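You operate a simulated robot arm through the tools that you are given. There is no shell and no other tool. Be economical: measure what you need, move in short steps, check, and stop when the job is done.

The job below is to be done with a simulated robot arm. You get a single attempt, and the scene is never put back.

TASK
The INJECT relay is dead. Drop it in the cream tray and try the COILS relay in its socket.
Fine: On the middle yellow board. Main switch off first and on again at the end. The other two relays stay. Nothing is pulled or fitted while the main switch is on.

It is judged by the outcome, as a careful person would: the job done as asked, and still so three seconds after it is handed in. It fails if anything else is knocked over, pushed out of place, dropped, spilled or broken.

THE ROBOT
A 6-joint arm with a two-finger parallel gripper, fixed in place. Base frame: the origin is at the foot of the arm, x ahead of it, y to its left, z up. Readings come in mm, degrees, newtons and seconds.
With the tool pointing down near the work surface it reaches from about 300 to 700 mm from the base axis. Its first joint turns from -166.0 to 166.0 degrees. Payload 4.1 kg.
The TCP is the grasp point between the finger pads, 23 mm short of the fingertips. In the tool frame z runs along the fingers and y along their closing line. The gripper opens to 94 mm. The fingers are 38 mm wide and 10 mm thick; the gripper's body (54 by 96 mm) begins 39 mm behind the TCP.
Orientation is that of the tool frame in the base frame, as a unit quaternion [x, y, z, w]. With the fingers straight down and closing along the base's y, the tool's x points along the base's -x, its y along +y and its z along -z.

THE INTERFACE
- The arm moves only by the tool drive_tool. Its argument "motion" is a list of rows, each an object of numbers (a shift or turn left out is 0, a gripper value left out holds the last): "dx", "dy", "dz": the shift along the tool's x, y, z in mm; "ax", "ay", "az": the turn, a rotation vector about the tool's x, y, z in degrees; "claw": the closure, from 0 (fully open) to 1 (shut). In form: [{"dx": .., "dy": .., "dz": .., "ax": .., "ay": .., "az": .., "claw": ..}, ...]. A call has 1 to 10 rows; each row shifts and turns the commanded pose from where the row before left it, along the tool's axes as they then stand. Each row takes 0.2 s and may step no farther than 50 mm and 8.6 degrees from the row before; otherwise, or with a gripper value out of range, the whole call is refused. A pose out of reach is approached as far as the arm can. The call stops where the force on the tool passes 40 N (or 10 N more than at its start, if that is more) or the arm is blocked; 0.2 s more then pass. Each finger travels about 45 mm/s and halts on what it meets, pressing with about 29 N; the grip force reading is that of the motor and also rises with nothing between the fingers. The clock runs only during rows and for 0.2 s after the last one: add rows that do not move to give the fingers time. The reply holds the time, the measured pose of the TCP, the force on the tool along the base axes, the opening and the grip force, in the units named above and with some noise.
- Cameras (640 x 400 px; columns grow to the right, rows downward): "scene" is fixed at [220.1, 502.1, 1727.6]; the picture's right is [-0.59, -0.81, 0.00], its down [-0.78, 0.57, -0.28] and it looks along [0.22, -0.16, -0.96] (base axes); focal length 330 px, centre (320, 200). "wrist" rides on the gripper at [86, 16, -74] in the tool frame; the picture's right is [-0.18, 0.98, 0.00], its down [-0.58, -0.11, -0.81] and it looks along [-0.79, -0.15, 0.59] (tool axes); focal length 243 px, centre (320, 200). There is no depth. A picture from a camera that has moved, and an enlarged one, comes with that camera's place and axes in the base frame and with its lens.
- get_image(camera): a new picture of that camera. No time passes.
- slide_trunk(by): slides the trunk up (or, below 0, down) by that many mm; the arm rides with it, the base frame stays. It gives what a move gives, with no picture.
- close_up(camera, box): a new picture of the part [left, top, right, bottom] of that camera's present view, enlarged. No time passes.
- job_done(): hands the job in; it is judged then, once.

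Go step by step. Nothing tells you positions but the pictures and the camera data: compare them with the known pose of the tool, close in by small moves and look again before you grip or let go. The budget is 120 turns and 68 pictures, counting those below and the enlarged ones. Unless the task says otherwise, let go and move clear before handing in, and close with one line.

The tools are called after "Emit:" as a command line: name --argument value ..., lists and objects as JSON in quotes. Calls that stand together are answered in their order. drive_tool: Moves the arm, as the interface text tells. Its arguments: {"type":"object","properties":{"motion":{"type":"array","items":{"type":"object","properties":{"dx":{"type":"number"},"dy":{"type":"number"},"dz":{"type":"number"},"ax":{"type":"number"},"ay":{"type":"number"},"az":{"type":"number"},"claw":{"type":"number"}}}}},"required":["motion"]} The other tools are called the same way: slide_trunk (by) slides the trunk up or down; get_image (camera) takes a picture; close_up (camera, box) takes an enlarged picture of a part of a camera's view; job_done () hands the job in.

At the start:

```text
time: 0.0
tool_pos: [287.4, 223.1, 1353.0]
tcp_rot: [0.001, 1.0, 0.0, 0.0]
force: [-0.1, -0.5, -0.2]
width: 94.0
finger_force: 0.0
trunk travel left (down, up): [-478.0, 112.0]
```

scene: 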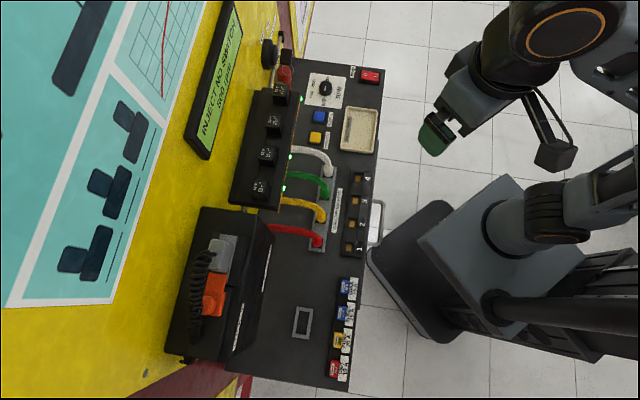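
wrist: 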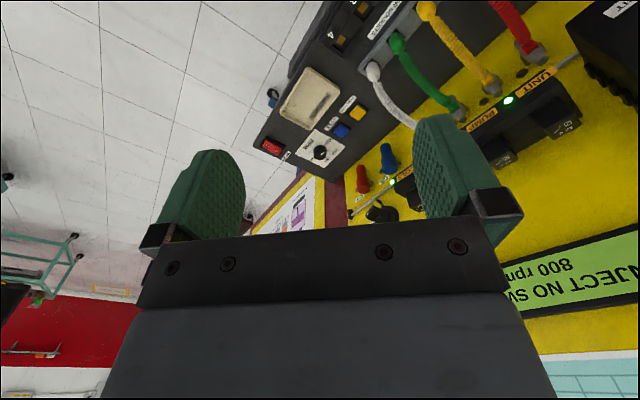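

The bench shows a row of four black relays on a black box, a cream tray, and a red rocker switch. I'll enlarge those areas to read the labels.

Emit:
close_up --camera "scene" --box '[220, 30, 400, 142]'

Emit:
close_up --camera "scene" --box '[220, 110, 400, 222]'

Emit:
close_up --camera "wrist" --box '[240, 0, 640, 250]'

```text
3.56 times, centred on (310, 86) of scene
camera zoom: at [220.1, 502.1, 1727.6], right [-0.59, -0.81, 0.0], down [-0.78, 0.57, -0.28], along [0.22, -0.16, -0.96], focal length 1172 px, centre (356, 605)
```

zoom: 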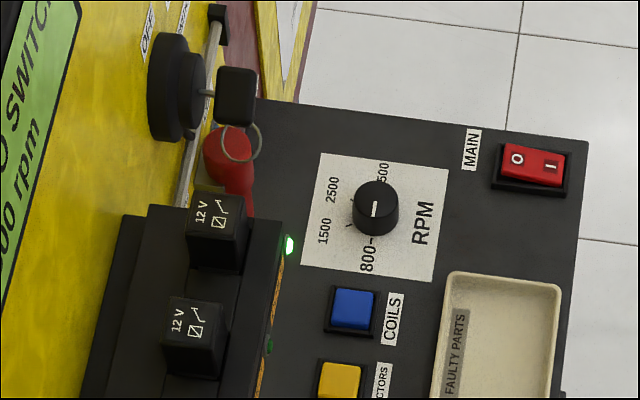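

```text
3.56 times, centred on (310, 166) of scene
camera zoom: at [220.1, 502.1, 1727.6], right [-0.59, -0.81, 0.0], down [-0.78, 0.57, -0.28], along [0.22, -0.16, -0.96], focal length 1172 px, centre (356, 321)
```

zoom: 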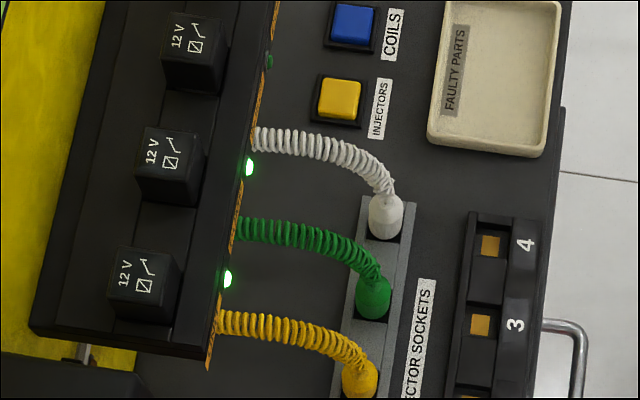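

```text
1.60 times, centred on (440, 125) of wrist
camera zoom: at [198.7, 239.6, 1426.4], right [0.18, 0.98, 0.0], down [0.58, -0.11, 0.81], along [0.79, -0.15, -0.59], focal length 388 px, centre (128, 320)
```

zoom: 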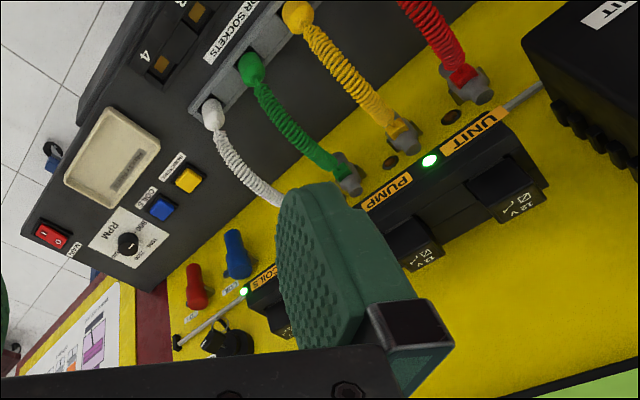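

The bench is turned about 45° from my base frame. By triangulation the relays sit on a raised box at z≈1200, in the order COILS, INJECT (LED dark), PUMP, UNIT from robot right to left. The main switch is near (630, 19, 900), with its "0" half on the board side. I'll move high over the switch first, then turn.

Emit:
drive_tool --motion '[{"dx": -42, "dy": -25}, {"dx": -42, "dy": -25}, {"dx": -42, "dy": -25}, {"dx": -42, "dy": -25}, {"dx": -42, "dy": -25}, {"dx": -42, "dy": -25}, {"dx": -42, "dy": -25}, {"dx": -36, "dy": -22}]'

Emit:
drive_tool --motion '[{"az": 7.67, "claw": 1}, {"az": 7.67}, {"az": 7.67}, {"az": 7.67}, {"az": 7.67}, {"az": 7.67}, {}]'

Emit:
get_image --camera "scene"

Emit:
get_image --camera "wrist"

```text
time: 1.8
tool_pos: [567.6, 17.3, 1273.8]
tcp_rot: [0.0, 1.0, 0.0, 0.0]
force: [-0.1, 0.1, -0.5]
width: 94.0
finger_force: 0.1
out of reach, approached as far as the arm can: row 4, 5, 6, 7, 8
trunk travel left (down, up): [-478.0, 112.0]
```

```text
time: 3.4
tool_pos: [565.1, 18.2, 1273.8]
tcp_rot: [0.392, 0.92, 0.001, 0.0]
force: [0.1, 0.3, 0.3]
width: 0.0
finger_force: 29.1
trunk travel left (down, up): [-478.0, 112.0]
```

```text
62 pictures are left
```

scene: 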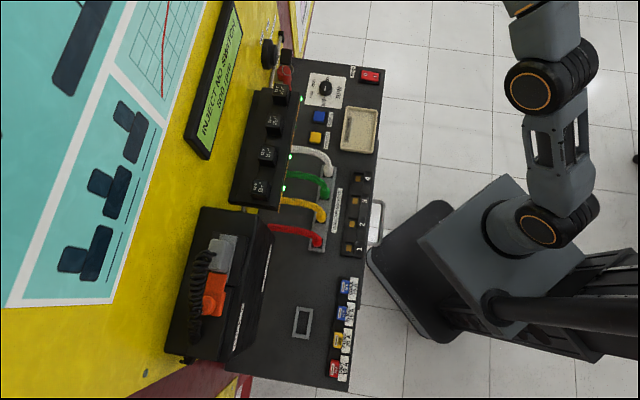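

```text
61 pictures are left
camera wrist: at [514.9, 93.4, 1348.9], right [0.84, 0.55, 0.0], down [0.32, -0.49, 0.81], along [0.44, -0.67, -0.59], focal length 243 px, centre (320, 200)
```

wrist: 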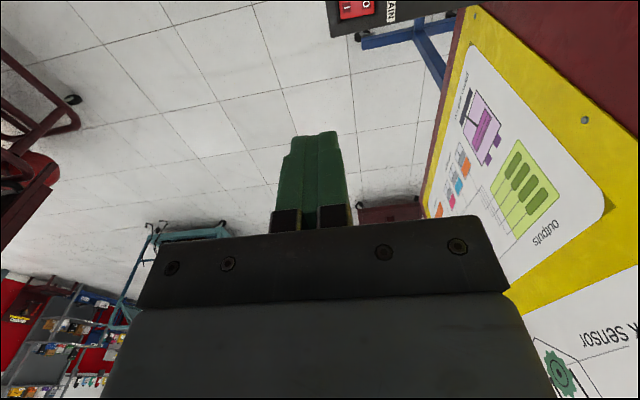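

The arm ran out of reach at this height, so I'll lower the trunk.

Emit:
slide_trunk --by -250

Emit:
get_image --camera "wrist"

Emit:
get_image --camera "scene"

```text
time: 6.0
tool_pos: [565.3, 19.7, 1023.7]
tcp_rot: [0.391, 0.921, 0.001, -0.001]
force: [0.1, -0.5, -0.4]
width: 0.0
finger_force: 29.0
trunk travel left (down, up): [-228.0, 362.0]
```

```text
60 pictures are left
camera wrist: at [514.8, 93.3, 1098.9], right [0.83, 0.55, 0.0], down [0.33, -0.49, 0.81], along [0.44, -0.67, -0.59], focal length 243 px, centre (320, 200)
```

wrist: 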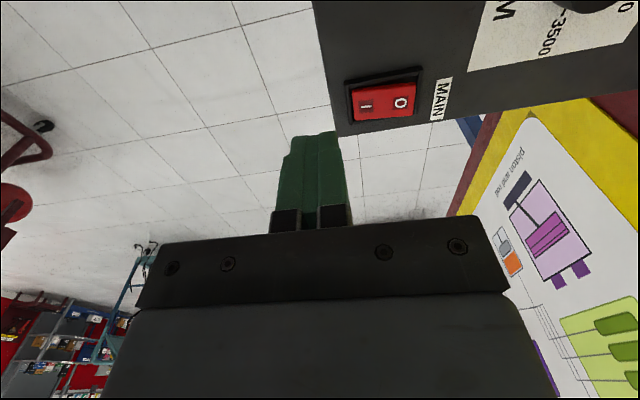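

```text
59 pictures are left
```

scene: 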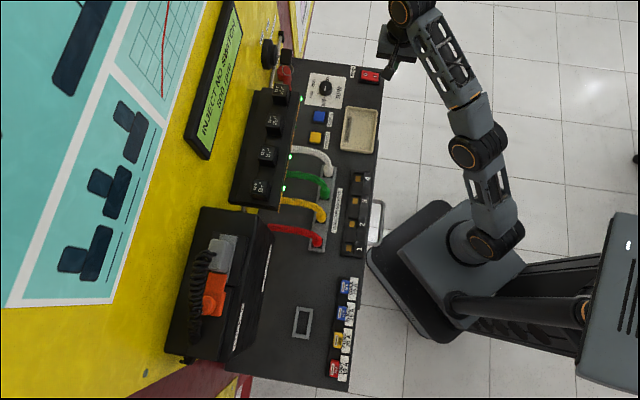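

The switch's "0" half comes out at (639, 31, ~905) from both cameras. I'll move above it with the fingers closed.

Emit:
drive_tool --motion '[{"dx": -22, "dy": 31}, {"dx": -21.5, "dy": 31.3}, {"dz": 22}, {"dz": 22}, {}]'

Emit:
get_image --camera "wrist"

Emit:
close_up --camera "scene" --box '[310, 30, 430, 105]'

```text
time: 7.2
tool_pos: [592.7, 27.0, 950.5]
tcp_rot: [0.392, 0.92, 0.0, -0.001]
force: [0.6, -0.1, -0.3]
width: 0.1
finger_force: 28.9
out of reach, approached as far as the arm can: row 1, 2
trunk travel left (down, up): [-228.0, 362.0]
```

```text
58 pictures are left
camera wrist: at [542.2, 101.5, 1025.2], right [0.83, 0.55, 0.0], down [0.33, -0.49, 0.81], along [0.44, -0.67, -0.59], focal length 243 px, centre (320, 200)
```

wrist: 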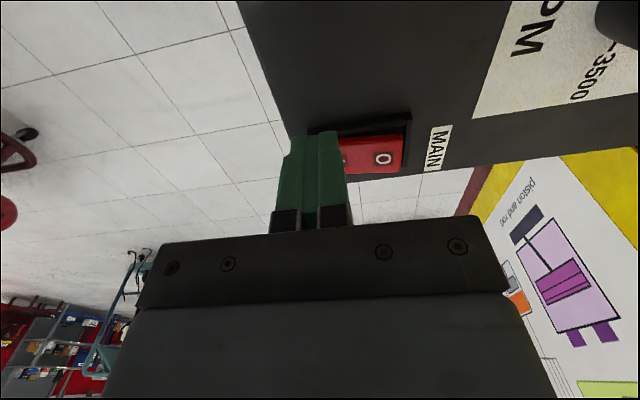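

```text
5.33 times, centred on (370, 68) of scene
camera zoom: at [220.1, 502.1, 1727.6], right [-0.59, -0.81, 0.0], down [-0.78, 0.57, -0.28], along [0.22, -0.16, -0.96], focal length 1759 px, centre (53, 907)
```

zoom: 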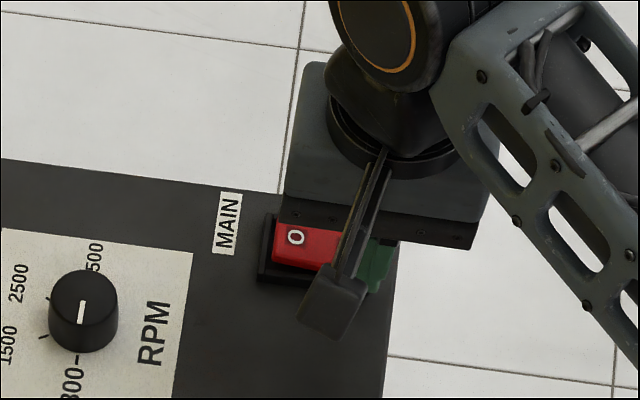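

The reach is short by about 45 mm, and it should grow with the arm lower relative to the trunk. I'll raise the trunk and try again.

Emit:
slide_trunk --by 150

Emit:
drive_tool --motion '[{"dz": 45}, {"dz": 45}, {"dx": -15, "dy": 18}, {"dx": -15, "dy": 18}, {}]'

```text
time: 8.9
tool_pos: [592.4, 28.0, 1099.5]
tcp_rot: [0.39, 0.921, 0.001, 0.0]
force: [0.5, 0.4, 0.2]
width: 0.0
finger_force: 28.9
trunk travel left (down, up): [-378.0, 212.0]
```

```text
time: 10.1
tool_pos: [641.0, 33.3, 1011.3]
tcp_rot: [0.39, 0.921, 0.0, 0.0]
force: [0.2, -0.8, 0.2]
width: 0.1
finger_force: 28.7
trunk travel left (down, up): [-378.0, 212.0]
```

Emit:
drive_tool --motion '[{"dz": 30}, {"dz": 28}, {}]'

Emit:
get_image --camera "wrist"

Emit:
close_up --camera "scene" --box '[310, 30, 430, 105]'

```text
time: 10.9
tool_pos: [640.8, 31.6, 951.7]
tcp_rot: [0.39, 0.921, 0.001, 0.0]
force: [-0.6, -1.1, 0.0]
width: 0.0
finger_force: 29.6
trunk travel left (down, up): [-378.0, 212.0]
```

```text
56 pictures are left
camera wrist: at [589.9, 105.6, 1027.4], right [0.83, 0.55, 0.0], down [0.33, -0.49, 0.81], along [0.44, -0.67, -0.59], focal length 243 px, centre (320, 200)
```

wrist: 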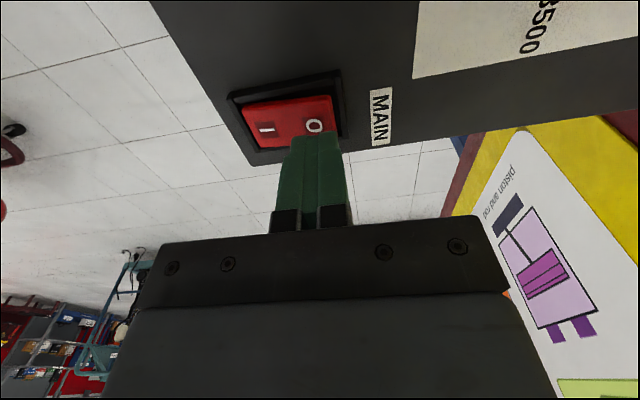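

```text
5.33 times, centred on (370, 68) of scene
camera zoom: at [220.1, 502.1, 1727.6], right [-0.59, -0.81, 0.0], down [-0.78, 0.57, -0.28], along [0.22, -0.16, -0.96], focal length 1759 px, centre (53, 907)
```

zoom: 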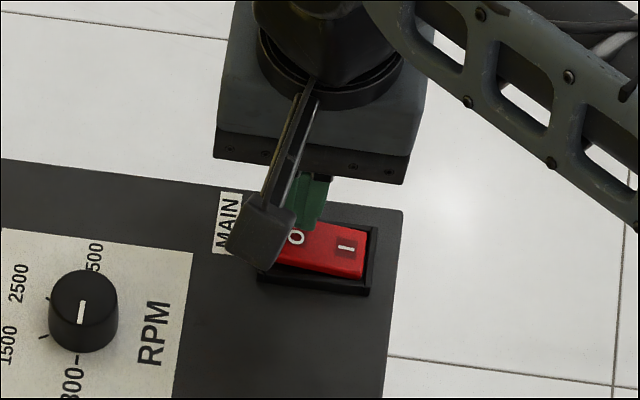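

The tip lines up over the "0" half, so I'll press down gently.

Emit:
drive_tool --motion '[{"dz": 6}, {"dz": 5}, {"dz": 4}, {"dz": 4}, {"dz": 3}, {"dz": 3}]'

Emit:
close_up --camera "scene" --box '[250, 30, 410, 130]'

```text
time: 12.3
tool_pos: [639.8, 31.5, 936.0]
tcp_rot: [0.391, 0.921, 0.004, 0.007]
force: [-6.6, 0.6, 13.0]
width: 0.0
finger_force: 29.0
trunk travel left (down, up): [-378.0, 212.0]
stopped in row 6: the force on the tool passed its limit (the readings are from after the stop); the commanded pose is now the measured one
```

```text
4.00 times, centred on (330, 80) of scene
camera zoom: at [220.1, 502.1, 1727.6], right [-0.59, -0.81, 0.0], down [-0.78, 0.57, -0.28], along [0.22, -0.16, -0.96], focal length 1319 px, centre (280, 680)
```

zoom: 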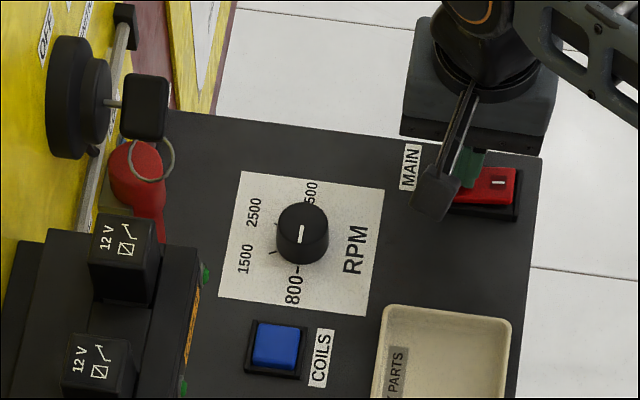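

The relay LEDs look dark now. I'll retreat upward and confirm.

Emit:
drive_tool --motion '[{"dz": -40}, {"dz": -40}, {"dz": -40}, {"dx": 20, "dy": -45}, {"dx": 20, "dy": -45}, {"dy": -48}, {}]'

Emit:
close_up --camera "scene" --box '[220, 60, 396, 170]'

Emit:
close_up --camera "scene" --box '[180, 60, 340, 220]'

```text
time: 13.9
tool_pos: [515.2, -38.2, 1051.7]
tcp_rot: [0.39, 0.921, 0.004, 0.006]
force: [-1.1, -1.3, -0.5]
width: 0.0
finger_force: 29.1
trunk travel left (down, up): [-378.0, 212.0]
```

```text
3.64 times, centred on (308, 115) of scene
camera zoom: at [220.1, 502.1, 1727.6], right [-0.59, -0.81, 0.0], down [-0.78, 0.57, -0.28], along [0.22, -0.16, -0.96], focal length 1199 px, centre (364, 509)
```

zoom: 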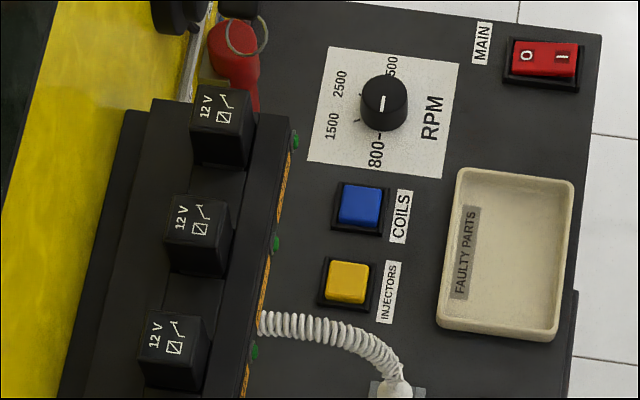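

```text
2.50 times, centred on (260, 140) of scene
camera zoom: at [220.1, 502.1, 1727.6], right [-0.59, -0.81, 0.0], down [-0.78, 0.57, -0.28], along [0.22, -0.16, -0.96], focal length 824 px, centre (470, 350)
```

zoom: 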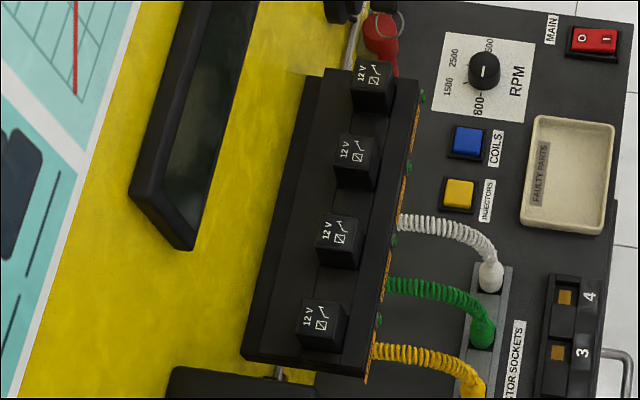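

Main is off: the LEDs and the display are dark. Next I'll turn the tool so it closes along the relay row with the camera away from the board, and raise the trunk.

Emit:
drive_tool --motion '[{"az": -8.5}, {"az": -8.5}, {"az": -8.5}, {"az": -8.5}, {"az": -8.5}, {"az": -8.5}, {"az": -8.5}, {"az": -8.5}, {"az": -8.5}, {"az": -8.5}]'

Emit:
slide_trunk --by 212

Emit:
drive_tool --motion '[{"az": -6, "claw": 0.4}, {}, {}]'

```text
time: 16.1
tool_pos: [512.4, -36.6, 1051.7]
tcp_rot: [-0.336, 0.942, -0.001, 0.007]
force: [0.1, 0.3, -0.4]
width: 0.2
finger_force: 28.8
trunk travel left (down, up): [-378.0, 212.0]
```

```text
time: 18.4
tool_pos: [513.2, -35.5, 1263.3]
tcp_rot: [-0.335, 0.942, -0.002, 0.007]
force: [-0.4, 0.6, 0.9]
width: 0.0
finger_force: 28.9
trunk travel left (down, up): [-590.0, 0.0]
```

```text
time: 19.2
tool_pos: [513.3, -35.3, 1263.5]
tcp_rot: [-0.383, 0.924, -0.002, 0.007]
force: [-0.4, 0.4, -0.4]
width: 56.5
finger_force: 0.1
trunk travel left (down, up): [-590.0, 0.0]
```

Emit:
drive_tool --motion '[{"ax": -0.59, "ay": 0.59, "dz": -20}, {"dx": -26.9, "dy": 39.6}, {"dx": -26.9, "dy": 39.6}, {"dx": -26.9, "dy": 39.6}, {"dx": -26.9, "dy": 39.6}, {"dx": -26.9, "dy": 39.6}, {"dx": -26.9, "dy": 39.6}, {"dx": -26.9, "dy": 39.6}, {}]'

Emit:
get_image --camera "wrist"

Emit:
get_image --camera "scene"

```text
time: 21.2
tool_pos: [449.9, 293.5, 1281.6]
tcp_rot: [-0.383, 0.924, 0.001, 0.0]
force: [0.0, 0.2, 0.8]
width: 56.5
finger_force: 0.0
trunk travel left (down, up): [-590.0, 0.0]
```

```text
51 pictures are left
camera wrist: at [375.2, 245.2, 1356.6], right [-0.56, 0.83, 0.0], down [0.49, 0.33, 0.81], along [0.66, 0.46, -0.59], focal length 243 px, centre (320, 200)
```

wrist: 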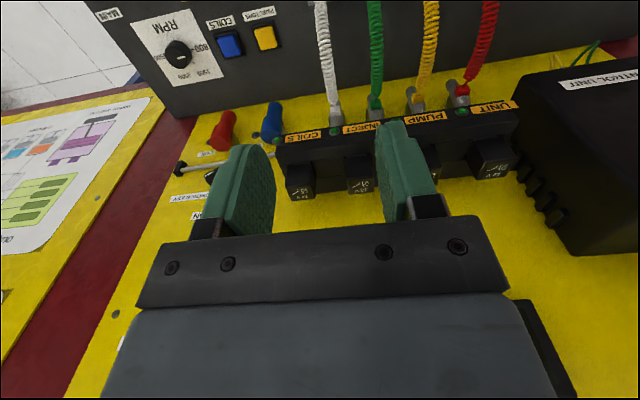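

```text
50 pictures are left
```

scene: 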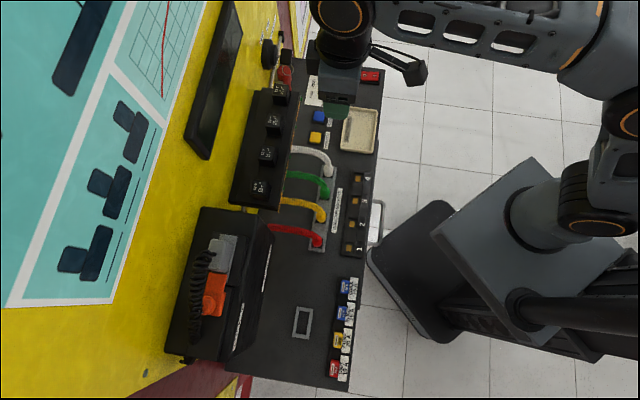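

Emit:
close_up --camera "wrist" --box '[250, 85, 530, 260]'

Emit:
close_up --camera "scene" --box '[220, 75, 320, 215]'

```text
2.29 times, centred on (390, 172) of wrist
camera zoom: at [375.2, 245.2, 1356.6], right [-0.56, 0.83, 0.0], down [0.49, 0.33, 0.81], along [0.66, 0.46, -0.59], focal length 555 px, centre (160, 263)
```

zoom: 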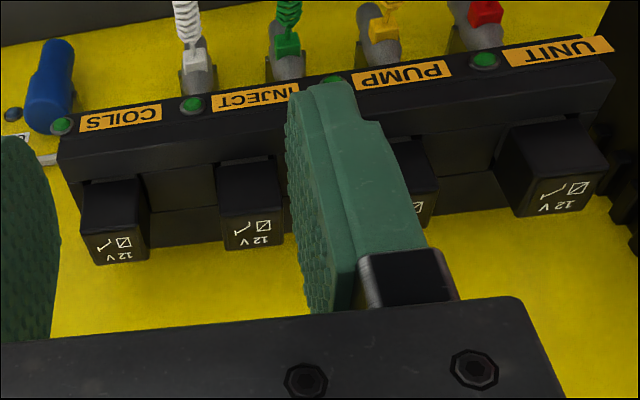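

```text
2.86 times, centred on (270, 145) of scene
camera zoom: at [220.1, 502.1, 1727.6], right [-0.59, -0.81, 0.0], down [-0.78, 0.57, -0.28], along [0.22, -0.16, -0.96], focal length 942 px, centre (463, 357)
```

zoom: 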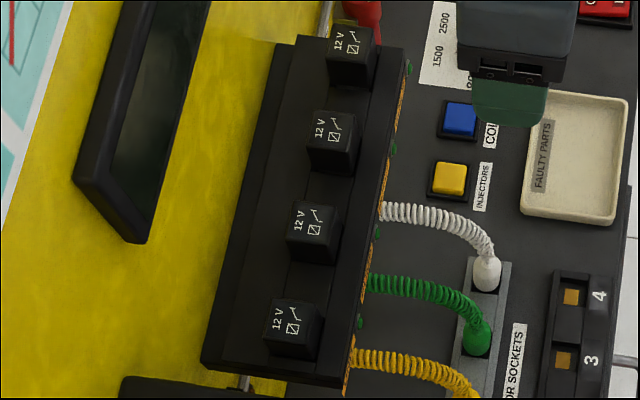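

The relays stand upright, with tops at z≈1200 and 64 mm spacing along a 45° row. INJECT is near (507, 394) and COILS near (552, 348). I'll move most of the way above INJECT and check my clearance to the board and display.

Emit:
drive_tool --motion '[{"dx": -28, "dy": 10}, {"dx": -28, "dy": 10}, {"dx": -28, "dy": 10.7}, {}]'

Emit:
get_image --camera "scene"

Emit:
get_image --camera "wrist"

```text
time: 22.2
tool_pos: [487.0, 376.1, 1283.1]
tcp_rot: [-0.382, 0.924, 0.002, 0.0]
force: [0.0, -0.3, 0.4]
width: 56.4
finger_force: 0.1
trunk travel left (down, up): [-590.0, 0.0]
```

```text
47 pictures are left
```

scene: 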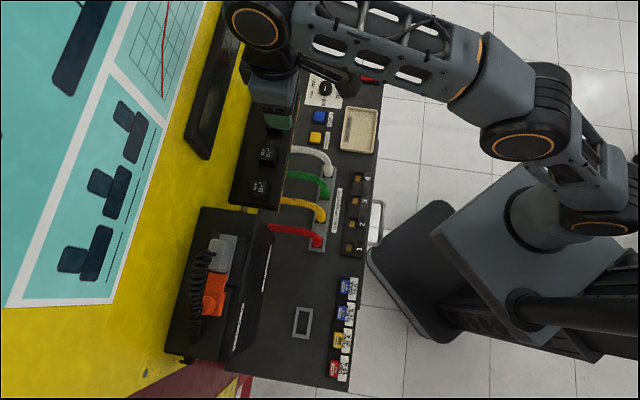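

```text
46 pictures are left
camera wrist: at [411.8, 325.8, 1357.6], right [-0.56, 0.83, 0.0], down [0.49, 0.33, 0.81], along [0.66, 0.46, -0.59], focal length 243 px, centre (320, 200)
```

wrist: 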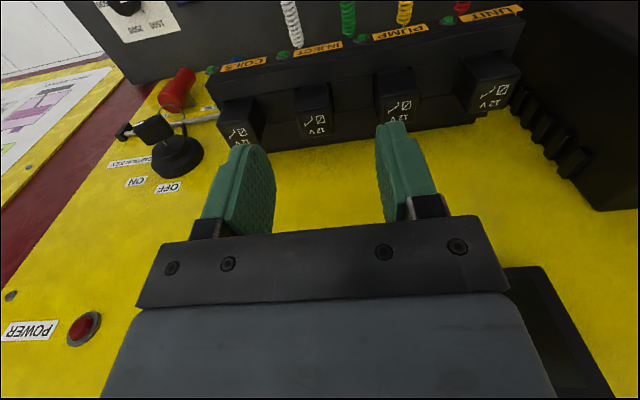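

Emit:
close_up --camera "wrist" --box '[200, 50, 440, 200]'

```text
2.67 times, centred on (320, 125) of wrist
camera zoom: at [411.8, 325.8, 1357.6], right [-0.56, 0.83, 0.0], down [0.49, 0.33, 0.81], along [0.66, 0.46, -0.59], focal length 647 px, centre (320, 400)
```

zoom: 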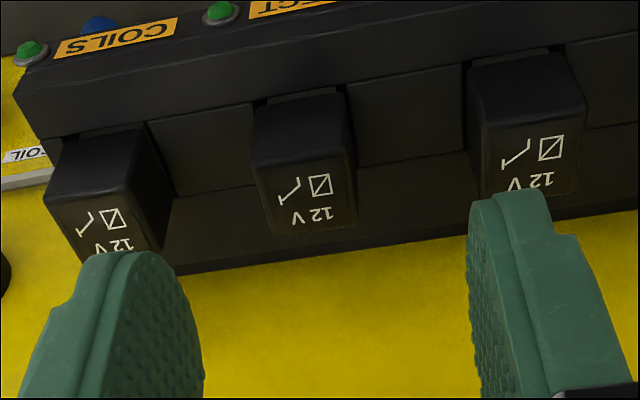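

INJECT's top centre refines to about (509, 390, 1200), with the socket strip at z≈1169. I'll centre above it and drop partway to check.

Emit:
drive_tool --motion '[{"dx": -13, "dy": -3}, {"dx": -12.4, "dy": -2.7}, {"dz": 20}, {"dz": 20}, {}]'

Emit:
close_up --camera "wrist" --box '[180, 40, 460, 215]'

Emit:
get_image --camera "scene"

```text
time: 23.4
tool_pos: [497.8, 379.6, 1241.1]
tcp_rot: [-0.382, 0.924, 0.001, 0.0]
force: [0.3, 0.6, 0.6]
width: 56.6
finger_force: 0.0
out of reach, approached as far as the arm can: row 1, 2
trunk travel left (down, up): [-590.0, 0.0]
```

```text
2.29 times, centred on (320, 128) of wrist
camera zoom: at [422.8, 330.6, 1316.2], right [-0.57, 0.82, 0.0], down [0.49, 0.33, 0.81], along [0.66, 0.46, -0.59], focal length 555 px, centre (320, 366)
```

zoom: 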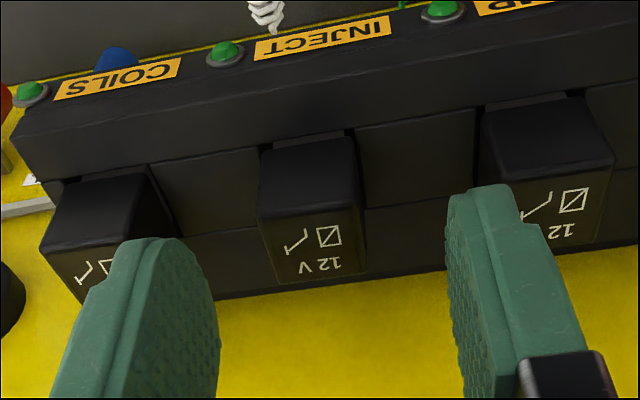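

```text
43 pictures are left
```

scene: 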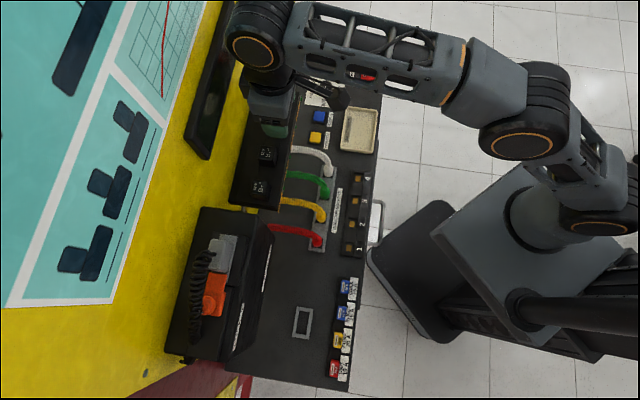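

Emit:
drive_tool --motion '[{"dz": 10}, {"dx": -7}, {"dx": -6.6}, {"dz": 10}, {}]'

Emit:
close_up --camera "wrist" --box '[180, 40, 460, 215]'

```text
time: 24.6
tool_pos: [507.4, 389.1, 1222.4]
tcp_rot: [-0.383, 0.924, 0.001, 0.0]
force: [0.2, -0.9, -0.6]
width: 56.5
finger_force: 0.1
trunk travel left (down, up): [-590.0, 0.0]
```

```text
2.29 times, centred on (320, 128) of wrist
camera zoom: at [432.3, 339.6, 1297.8], right [-0.57, 0.82, 0.0], down [0.49, 0.33, 0.81], along [0.66, 0.46, -0.59], focal length 555 px, centre (320, 366)
```

zoom: 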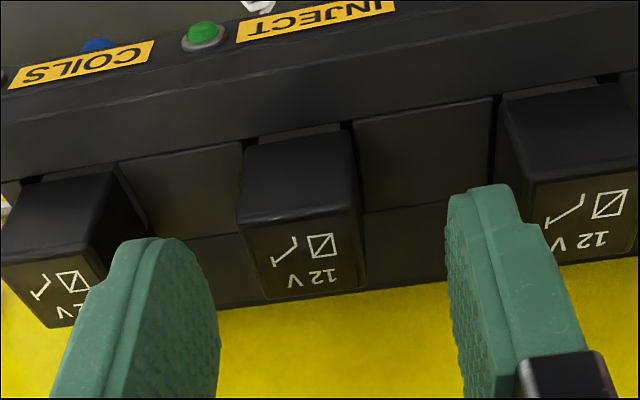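

Emit:
drive_tool --motion '[{"claw": 0.48}, {"dz": 8}, {"dz": 8}, {"dz": 6}, {}]'

Emit:
close_up --camera "wrist" --box '[180, 40, 460, 215]'

```text
time: 25.8
tool_pos: [508.2, 389.8, 1198.6]
tcp_rot: [-0.382, 0.924, 0.001, 0.0]
force: [-0.6, 0.2, -0.7]
width: 48.9
finger_force: 0.0
trunk travel left (down, up): [-590.0, 0.0]
```

```text
2.29 times, centred on (320, 128) of wrist
camera zoom: at [433.2, 340.4, 1274.7], right [-0.57, 0.82, 0.0], down [0.49, 0.33, 0.81], along [0.66, 0.46, -0.59], focal length 555 px, centre (320, 366)
```

zoom: 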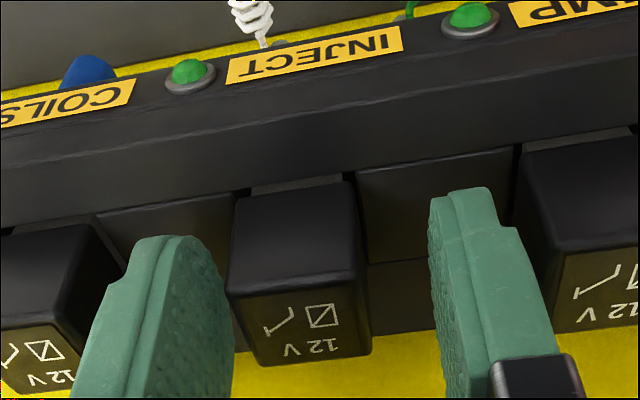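

Emit:
drive_tool --motion '[{"claw": 0.8}, {}, {}, {}]'

Emit:
close_up --camera "wrist" --box '[180, 40, 460, 215]'

```text
time: 26.8
tool_pos: [509.0, 389.3, 1200.4]
tcp_rot: [-0.382, 0.924, 0.001, -0.001]
force: [2.4, -1.7, 0.2]
width: 27.0
finger_force: 29.3
trunk travel left (down, up): [-590.0, 0.0]
```

```text
2.29 times, centred on (320, 128) of wrist
camera zoom: at [433.6, 339.9, 1274.8], right [-0.56, 0.83, 0.0], down [0.49, 0.33, 0.81], along [0.66, 0.46, -0.59], focal length 555 px, centre (320, 366)
```

zoom: 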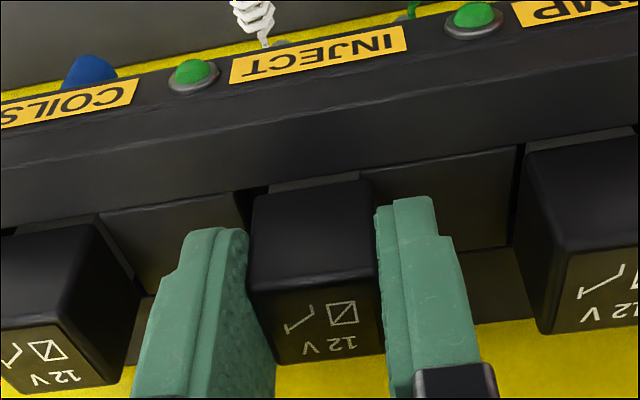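

INJECT is gripped at 27 mm, but the relay top shifted a little sideways. I'll ease the tool back toward it and watch the force before pulling.

Emit:
drive_tool --motion '[{"dy": -1.5}, {}]'

Emit:
drive_tool --motion '[{"dy": -1.5}, {}]'

```text
time: 27.4
tool_pos: [508.6, 388.1, 1199.1]
tcp_rot: [-0.383, 0.924, 0.002, 0.0]
force: [0.1, 0.5, 0.1]
width: 27.1
finger_force: 28.3
trunk travel left (down, up): [-590.0, 0.0]
```

```text
time: 28.0
tool_pos: [510.4, 387.5, 1198.3]
tcp_rot: [-0.383, 0.924, 0.001, 0.0]
force: [0.5, 0.3, 0.9]
width: 27.2
finger_force: 29.2
trunk travel left (down, up): [-590.0, 0.0]
```

Emit:
drive_tool --motion '[{"dz": -4}, {"dz": -4}, {"dz": -4}, {"dz": -4}, {"dz": -4}, {"dz": -4}, {}]'

Emit:
get_image --camera "wrist"

```text
time: 29.6
tool_pos: [510.2, 387.2, 1224.8]
tcp_rot: [-0.383, 0.924, 0.001, -0.001]
force: [-0.1, -0.3, -0.3]
width: 27.1
finger_force: 28.7
trunk travel left (down, up): [-590.0, 0.0]
```

```text
39 pictures are left
camera wrist: at [435.0, 337.4, 1299.1], right [-0.57, 0.82, 0.0], down [0.49, 0.33, 0.81], along [0.66, 0.46, -0.59], focal length 243 px, centre (320, 200)
```

wrist: 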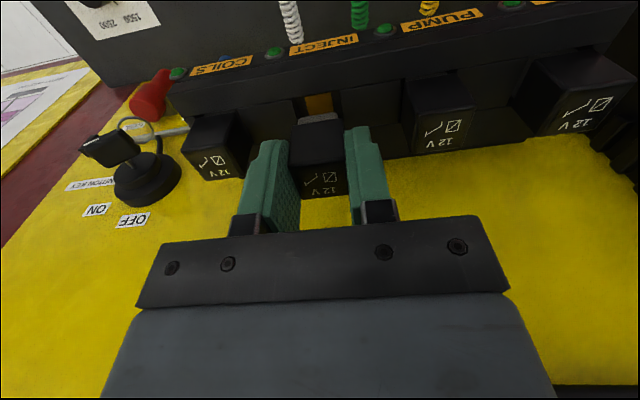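

The relay is coming out cleanly. I'll look closer to see whether the pins are free.

Emit:
drive_tool --motion '[{"dz": -5}, {"dz": -5}, {}]'

Emit:
close_up --camera "wrist" --box '[220, 50, 420, 210]'

```text
time: 30.4
tool_pos: [509.9, 386.0, 1234.5]
tcp_rot: [-0.382, 0.924, 0.0, 0.0]
force: [-0.8, 0.4, 0.5]
width: 27.1
finger_force: 29.5
trunk travel left (down, up): [-590.0, 0.0]
```

```text
2.50 times, centred on (320, 130) of wrist
camera zoom: at [435.0, 337.4, 1309.3], right [-0.57, 0.82, 0.0], down [0.49, 0.33, 0.81], along [0.66, 0.46, -0.59], focal length 606 px, centre (320, 375)
```

zoom: 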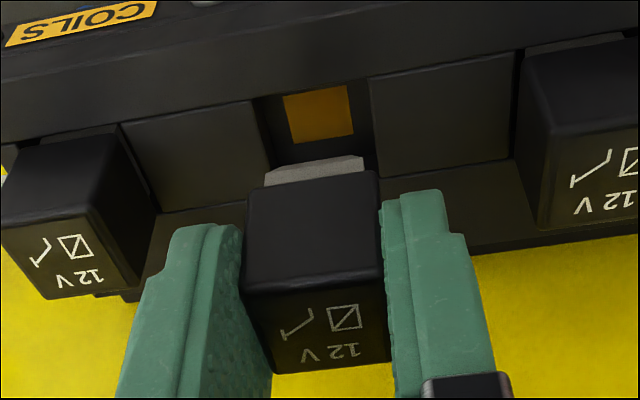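

The relay is clear of its socket. I'll back away from the board and go over to the tray.

Emit:
drive_tool --motion '[{"dx": 8, "dz": -6}, {"dx": 15, "dz": -6}, {"dx": 35}, {"dx": 45}, {"dx": 45, "dy": -10}, {"dx": 11, "dy": -40}, {"dy": -40}, {"dy": -40}, {"dy": -36}, {}]'

Emit:
slide_trunk --by -210

Emit:
get_image --camera "wrist"

Emit:
get_image --camera "scene"

```text
time: 32.6
tool_pos: [514.5, 155.0, 1243.6]
tcp_rot: [-0.383, 0.924, 0.001, 0.0]
force: [0.7, -0.5, -0.6]
width: 27.1
finger_force: 28.8
trunk travel left (down, up): [-590.0, 0.0]
```

```text
time: 34.8
tool_pos: [514.3, 155.1, 1033.9]
tcp_rot: [-0.383, 0.924, 0.001, 0.0]
force: [0.2, 1.0, -0.9]
width: 27.1
finger_force: 29.1
trunk travel left (down, up): [-380.0, 210.0]
```

```text
37 pictures are left
camera wrist: at [439.3, 106.0, 1109.4], right [-0.57, 0.82, 0.0], down [0.49, 0.33, 0.81], along [0.66, 0.46, -0.59], focal length 243 px, centre (320, 200)
```

wrist: 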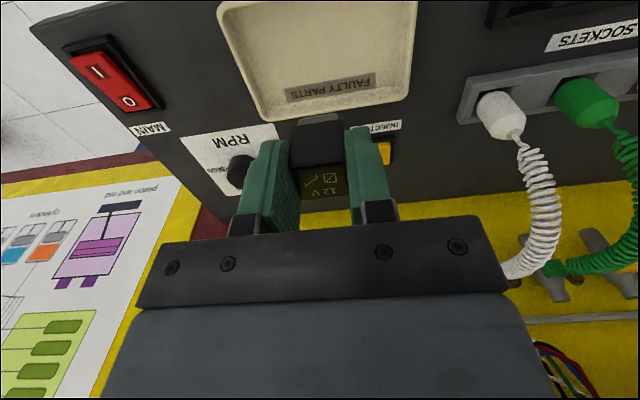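

```text
36 pictures are left
```

scene: 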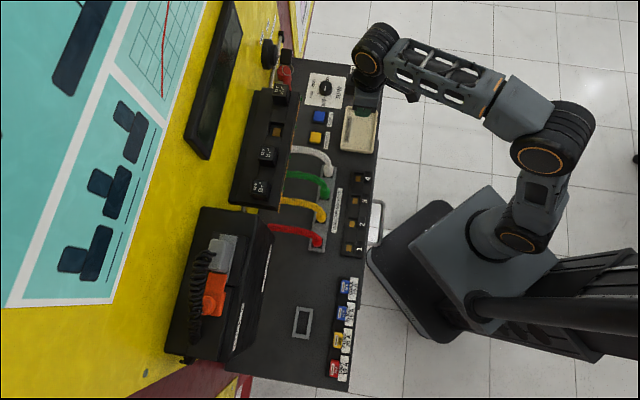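

Emit:
drive_tool --motion '[{"dy": 8, "dz": 30}, {"dz": 30}, {}]'

Emit:
get_image --camera "wrist"

Emit:
close_up --camera "scene" --box '[300, 70, 420, 170]'

```text
time: 35.6
tool_pos: [506.7, 159.4, 972.5]
tcp_rot: [-0.382, 0.924, 0.0, 0.0]
force: [0.2, 0.9, -0.6]
width: 27.1
finger_force: 28.8
trunk travel left (down, up): [-380.0, 210.0]
```

```text
35 pictures are left
camera wrist: at [431.8, 110.1, 1048.2], right [-0.57, 0.82, 0.0], down [0.49, 0.33, 0.81], along [0.66, 0.46, -0.59], focal length 243 px, centre (320, 200)
```

wrist: 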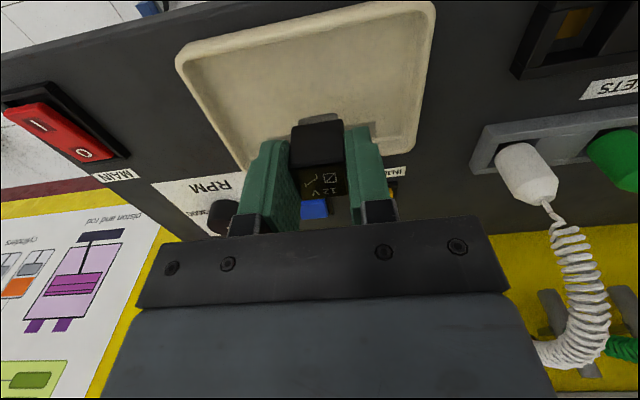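

```text
4.00 times, centred on (360, 120) of scene
camera zoom: at [220.1, 502.1, 1727.6], right [-0.59, -0.81, 0.0], down [-0.78, 0.57, -0.28], along [0.22, -0.16, -0.96], focal length 1319 px, centre (160, 520)
```

zoom: 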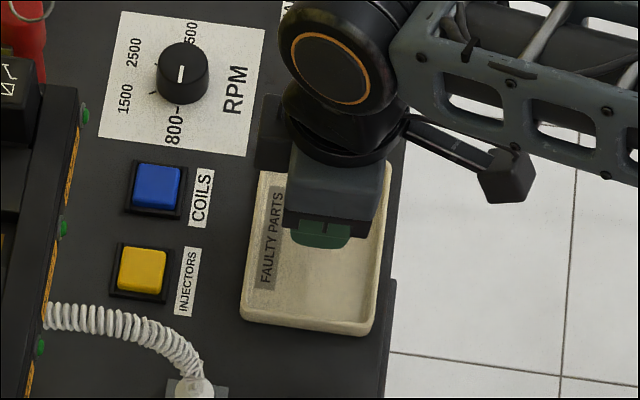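

The relay is over the tray interior, so I'll lower it until it touches.

Emit:
drive_tool --motion '[{"dz": 10, "dx": 6}, {"dz": 8}, {"dz": 5}, {"dz": 4}, {"dz": 3}]'

Emit:
close_up --camera "wrist" --box '[160, 0, 480, 200]'

```text
time: 36.8
tool_pos: [504.1, 157.3, 944.5]
tcp_rot: [-0.383, 0.924, 0.001, 0.002]
force: [2.5, 0.6, 20.6]
width: 27.1
finger_force: 29.1
trunk travel left (down, up): [-380.0, 210.0]
```

```text
2.00 times, centred on (320, 100) of wrist
camera zoom: at [429.0, 107.2, 1020.2], right [-0.56, 0.83, 0.0], down [0.49, 0.33, 0.81], along [0.67, 0.46, -0.59], focal length 485 px, centre (320, 400)
```

zoom: 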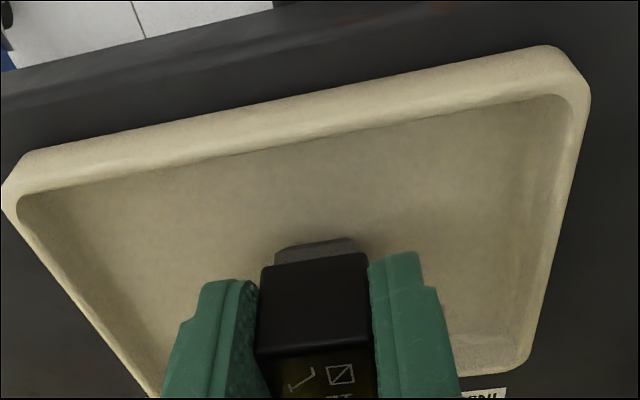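

It's resting on the tray floor. I'll ease up, release and lift.

Emit:
drive_tool --motion '[{"dz": -1.5}, {"claw": 0.5}, {}, {}, {"dz": -15}, {"dz": -30}, {"dz": -40}, {}]'

Emit:
slide_trunk --by 210

Emit:
close_up --camera "scene" --box '[230, 60, 410, 180]'

```text
time: 38.6
tool_pos: [505.2, 156.5, 1030.7]
tcp_rot: [-0.383, 0.924, 0.001, -0.001]
force: [-0.9, 0.3, 0.0]
width: 47.0
finger_force: 0.0
trunk travel left (down, up): [-380.0, 210.0]
```

```text
time: 40.9
tool_pos: [504.6, 157.9, 1239.6]
tcp_rot: [-0.383, 0.924, 0.001, -0.001]
force: [-0.2, 0.3, 0.7]
width: 47.3
finger_force: 0.0
trunk travel left (down, up): [-590.0, 0.0]
```

```text
3.33 times, centred on (320, 120) of scene
camera zoom: at [220.1, 502.1, 1727.6], right [-0.59, -0.81, 0.0], down [-0.78, 0.57, -0.28], along [0.22, -0.16, -0.96], focal length 1099 px, centre (320, 467)
```

zoom: 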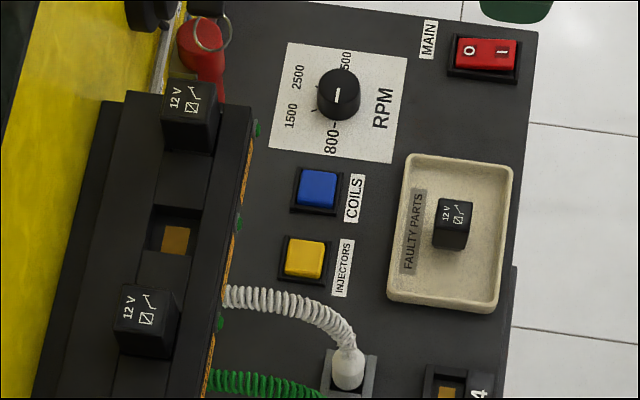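

INJECT is standing in the cream tray. Next is COILS: I'll hover short of it, one pitch (64 mm) along the row.

Emit:
drive_tool --motion '[{"dz": -10, "dy": 32}, {"dz": -10, "dy": 32}, {"dy": 31}, {"dx": -35}, {"dx": -35}, {"dx": -35}, {"dx": -25}, {}]'

Emit:
close_up --camera "wrist" --box '[180, 20, 500, 220]'

```text
time: 42.7
tool_pos: [530.2, 316.1, 1258.8]
tcp_rot: [-0.383, 0.924, 0.001, -0.001]
force: [-0.1, 0.5, -1.1]
width: 47.2
finger_force: 0.0
trunk travel left (down, up): [-590.0, 0.0]
```

```text
2.00 times, centred on (340, 120) of wrist
camera zoom: at [455.7, 266.8, 1335.0], right [-0.57, 0.82, 0.0], down [0.49, 0.33, 0.81], along [0.66, 0.46, -0.59], focal length 485 px, centre (280, 360)
```

zoom: 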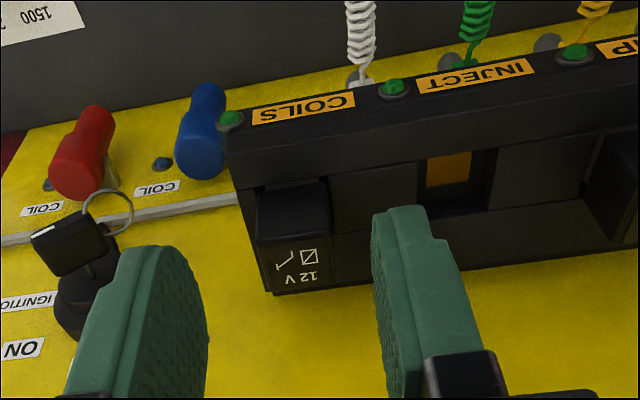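

COILS's top is at about (555, 342), exactly where expected. I'll go over it.

Emit:
drive_tool --motion '[{"dz": 15}, {"dz": 14}, {"dx": -18, "dy": 0.9}, {"dx": -18}, {}]'

Emit:
close_up --camera "wrist" --box '[180, 40, 460, 215]'

```text
time: 43.9
tool_pos: [553.4, 340.6, 1229.8]
tcp_rot: [-0.383, 0.924, 0.0, -0.001]
force: [-0.5, -0.2, -0.4]
width: 47.1
finger_force: 0.1
trunk travel left (down, up): [-590.0, 0.0]
```

```text
2.29 times, centred on (320, 128) of wrist
camera zoom: at [479.6, 291.3, 1305.5], right [-0.57, 0.82, 0.0], down [0.49, 0.33, 0.81], along [0.66, 0.46, -0.59], focal length 555 px, centre (320, 366)
```

zoom: 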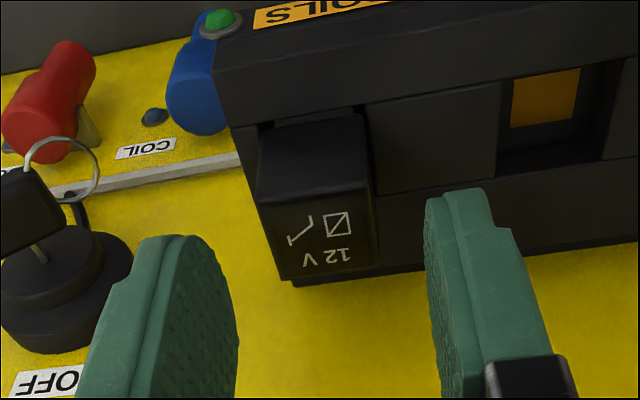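

Emit:
drive_tool --motion '[{"dz": 10, "dx": -1.5}, {"dz": 10}, {"dz": 10}, {}]'

Emit:
drive_tool --motion '[{"claw": 0.8}, {}, {}, {}]'

Emit:
close_up --camera "wrist" --box '[180, 40, 460, 215]'

```text
time: 44.9
tool_pos: [553.9, 342.4, 1203.0]
tcp_rot: [-0.382, 0.924, 0.001, 0.0]
force: [-0.8, 0.5, -0.5]
width: 47.0
finger_force: 0.0
trunk travel left (down, up): [-590.0, 0.0]
```

```text
time: 45.9
tool_pos: [554.4, 342.0, 1202.4]
tcp_rot: [-0.383, 0.924, 0.001, 0.0]
force: [0.0, -0.4, 1.4]
width: 26.8
finger_force: 28.7
trunk travel left (down, up): [-590.0, 0.0]
```

```text
2.29 times, centred on (320, 128) of wrist
camera zoom: at [479.8, 293.2, 1277.1], right [-0.57, 0.82, 0.0], down [0.49, 0.33, 0.81], along [0.66, 0.46, -0.59], focal length 555 px, centre (320, 366)
```

zoom: 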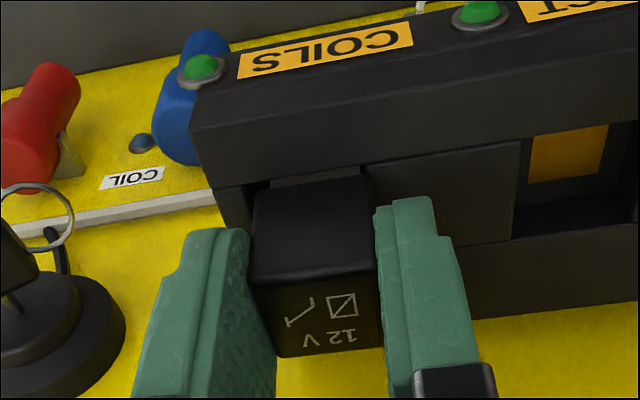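

COILS is gripped square with no side load. I'll pull it straight up.

Emit:
drive_tool --motion '[{"dz": -4}, {"dz": -4}, {"dz": -4}, {"dz": -4}, {"dz": -4}, {"dz": -4}, {"dz": -4}, {}]'

Emit:
close_up --camera "wrist" --box '[180, 40, 460, 215]'

```text
time: 47.7
tool_pos: [554.4, 342.8, 1229.6]
tcp_rot: [-0.383, 0.924, 0.001, 0.0]
force: [-0.7, -0.6, -0.5]
width: 26.9
finger_force: 28.8
trunk travel left (down, up): [-590.0, 0.0]
```

```text
2.29 times, centred on (320, 128) of wrist
camera zoom: at [480.3, 293.3, 1304.0], right [-0.57, 0.82, 0.0], down [0.49, 0.33, 0.81], along [0.66, 0.46, -0.59], focal length 555 px, centre (320, 366)
```

zoom: 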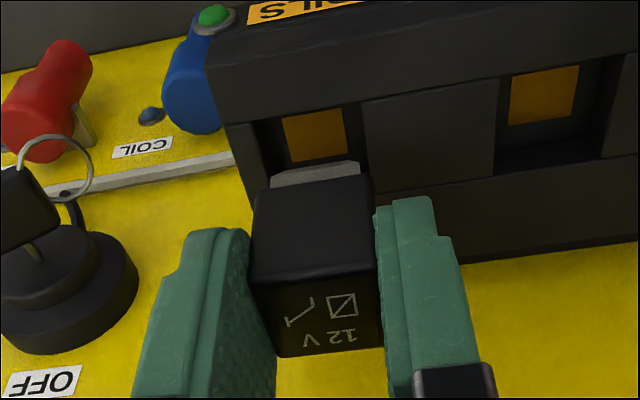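

COILS is out, and the two sockets are displaced exactly along my tool's closing line. I'll shift one pitch over to the INJECT socket.

Emit:
drive_tool --motion '[{"dy": 22}, {"dy": 22}, {"dy": 20.3}, {}]'

Emit:
close_up --camera "wrist" --box '[180, 40, 460, 215]'

```text
time: 48.7
tool_pos: [508.5, 388.7, 1228.6]
tcp_rot: [-0.383, 0.924, 0.001, 0.0]
force: [0.4, -0.5, -0.3]
width: 26.9
finger_force: 29.1
trunk travel left (down, up): [-590.0, 0.0]
```

```text
2.29 times, centred on (320, 128) of wrist
camera zoom: at [433.9, 338.6, 1303.5], right [-0.56, 0.83, 0.0], down [0.49, 0.33, 0.81], along [0.66, 0.46, -0.59], focal length 555 px, centre (320, 366)
```

zoom: 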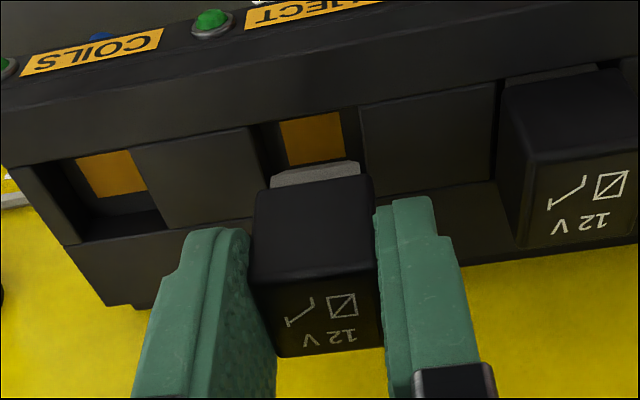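

The alignment matches the view over the COILS socket to within about 0.6 mm. I'll apply that correction and lower slowly.

Emit:
drive_tool --motion '[{"dy": -0.8, "dx": -0.5}, {"dz": 6}, {"dz": 5}, {"dz": 3}, {"dz": 3}, {}]'

Emit:
close_up --camera "wrist" --box '[180, 40, 460, 215]'

```text
time: 50.1
tool_pos: [510.9, 388.1, 1210.9]
tcp_rot: [-0.383, 0.924, 0.001, -0.001]
force: [0.1, -0.5, -0.1]
width: 26.8
finger_force: 29.0
trunk travel left (down, up): [-590.0, 0.0]
```

```text
2.29 times, centred on (320, 128) of wrist
camera zoom: at [436.3, 338.6, 1286.6], right [-0.57, 0.82, 0.0], down [0.49, 0.33, 0.81], along [0.66, 0.46, -0.59], focal length 555 px, centre (320, 366)
```

zoom: 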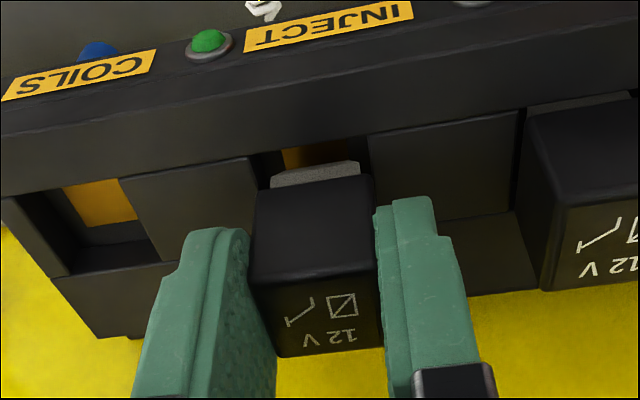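

Emit:
drive_tool --motion '[{"dz": 2}, {"dz": 2}, {"dz": 2}, {"dz": 2}, {}]'

Emit:
drive_tool --motion '[{"dz": 1}, {"dz": 1}, {}]'

Emit:
close_up --camera "wrist" --box '[180, 40, 460, 215]'

```text
time: 51.3
tool_pos: [510.2, 388.9, 1204.0]
tcp_rot: [-0.382, 0.924, 0.001, -0.001]
force: [0.3, -0.4, -0.1]
width: 27.0
finger_force: 28.8
trunk travel left (down, up): [-590.0, 0.0]
```

```text
time: 52.1
tool_pos: [510.6, 387.5, 1201.0]
tcp_rot: [-0.383, 0.924, 0.0, 0.0]
force: [0.8, -0.2, 0.5]
width: 27.1
finger_force: 28.9
trunk travel left (down, up): [-590.0, 0.0]
```

```text
2.29 times, centred on (320, 128) of wrist
camera zoom: at [436.1, 338.8, 1277.2], right [-0.57, 0.82, 0.0], down [0.49, 0.33, 0.81], along [0.66, 0.46, -0.59], focal length 555 px, centre (320, 366)
```

zoom: 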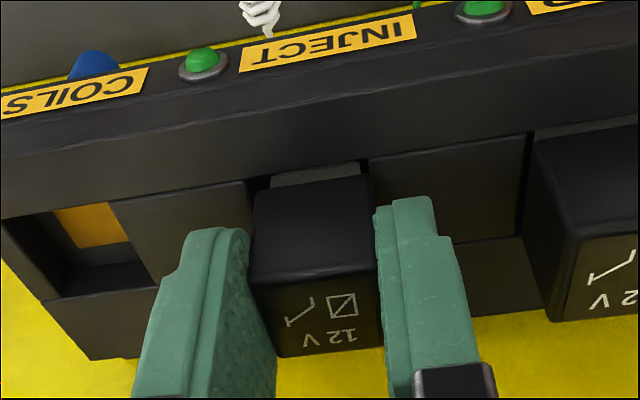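

It looks nearly seated. I'll push a bit further until I feel the stop.

Emit:
drive_tool --motion '[{"dz": 1}, {"dz": 1}]'

Emit:
drive_tool --motion '[{"dz": 1}, {}]'

```text
time: 52.7
tool_pos: [509.2, 387.4, 1202.4]
tcp_rot: [-0.382, 0.924, 0.001, 0.002]
force: [3.3, 1.7, 11.0]
width: 27.1
finger_force: 29.1
trunk travel left (down, up): [-590.0, 0.0]
```

```text
time: 53.3
tool_pos: [510.8, 387.1, 1201.9]
tcp_rot: [-0.382, 0.924, 0.001, 0.002]
force: [5.3, 4.2, 22.4]
width: 26.6
finger_force: 29.0
trunk travel left (down, up): [-590.0, 0.0]
```

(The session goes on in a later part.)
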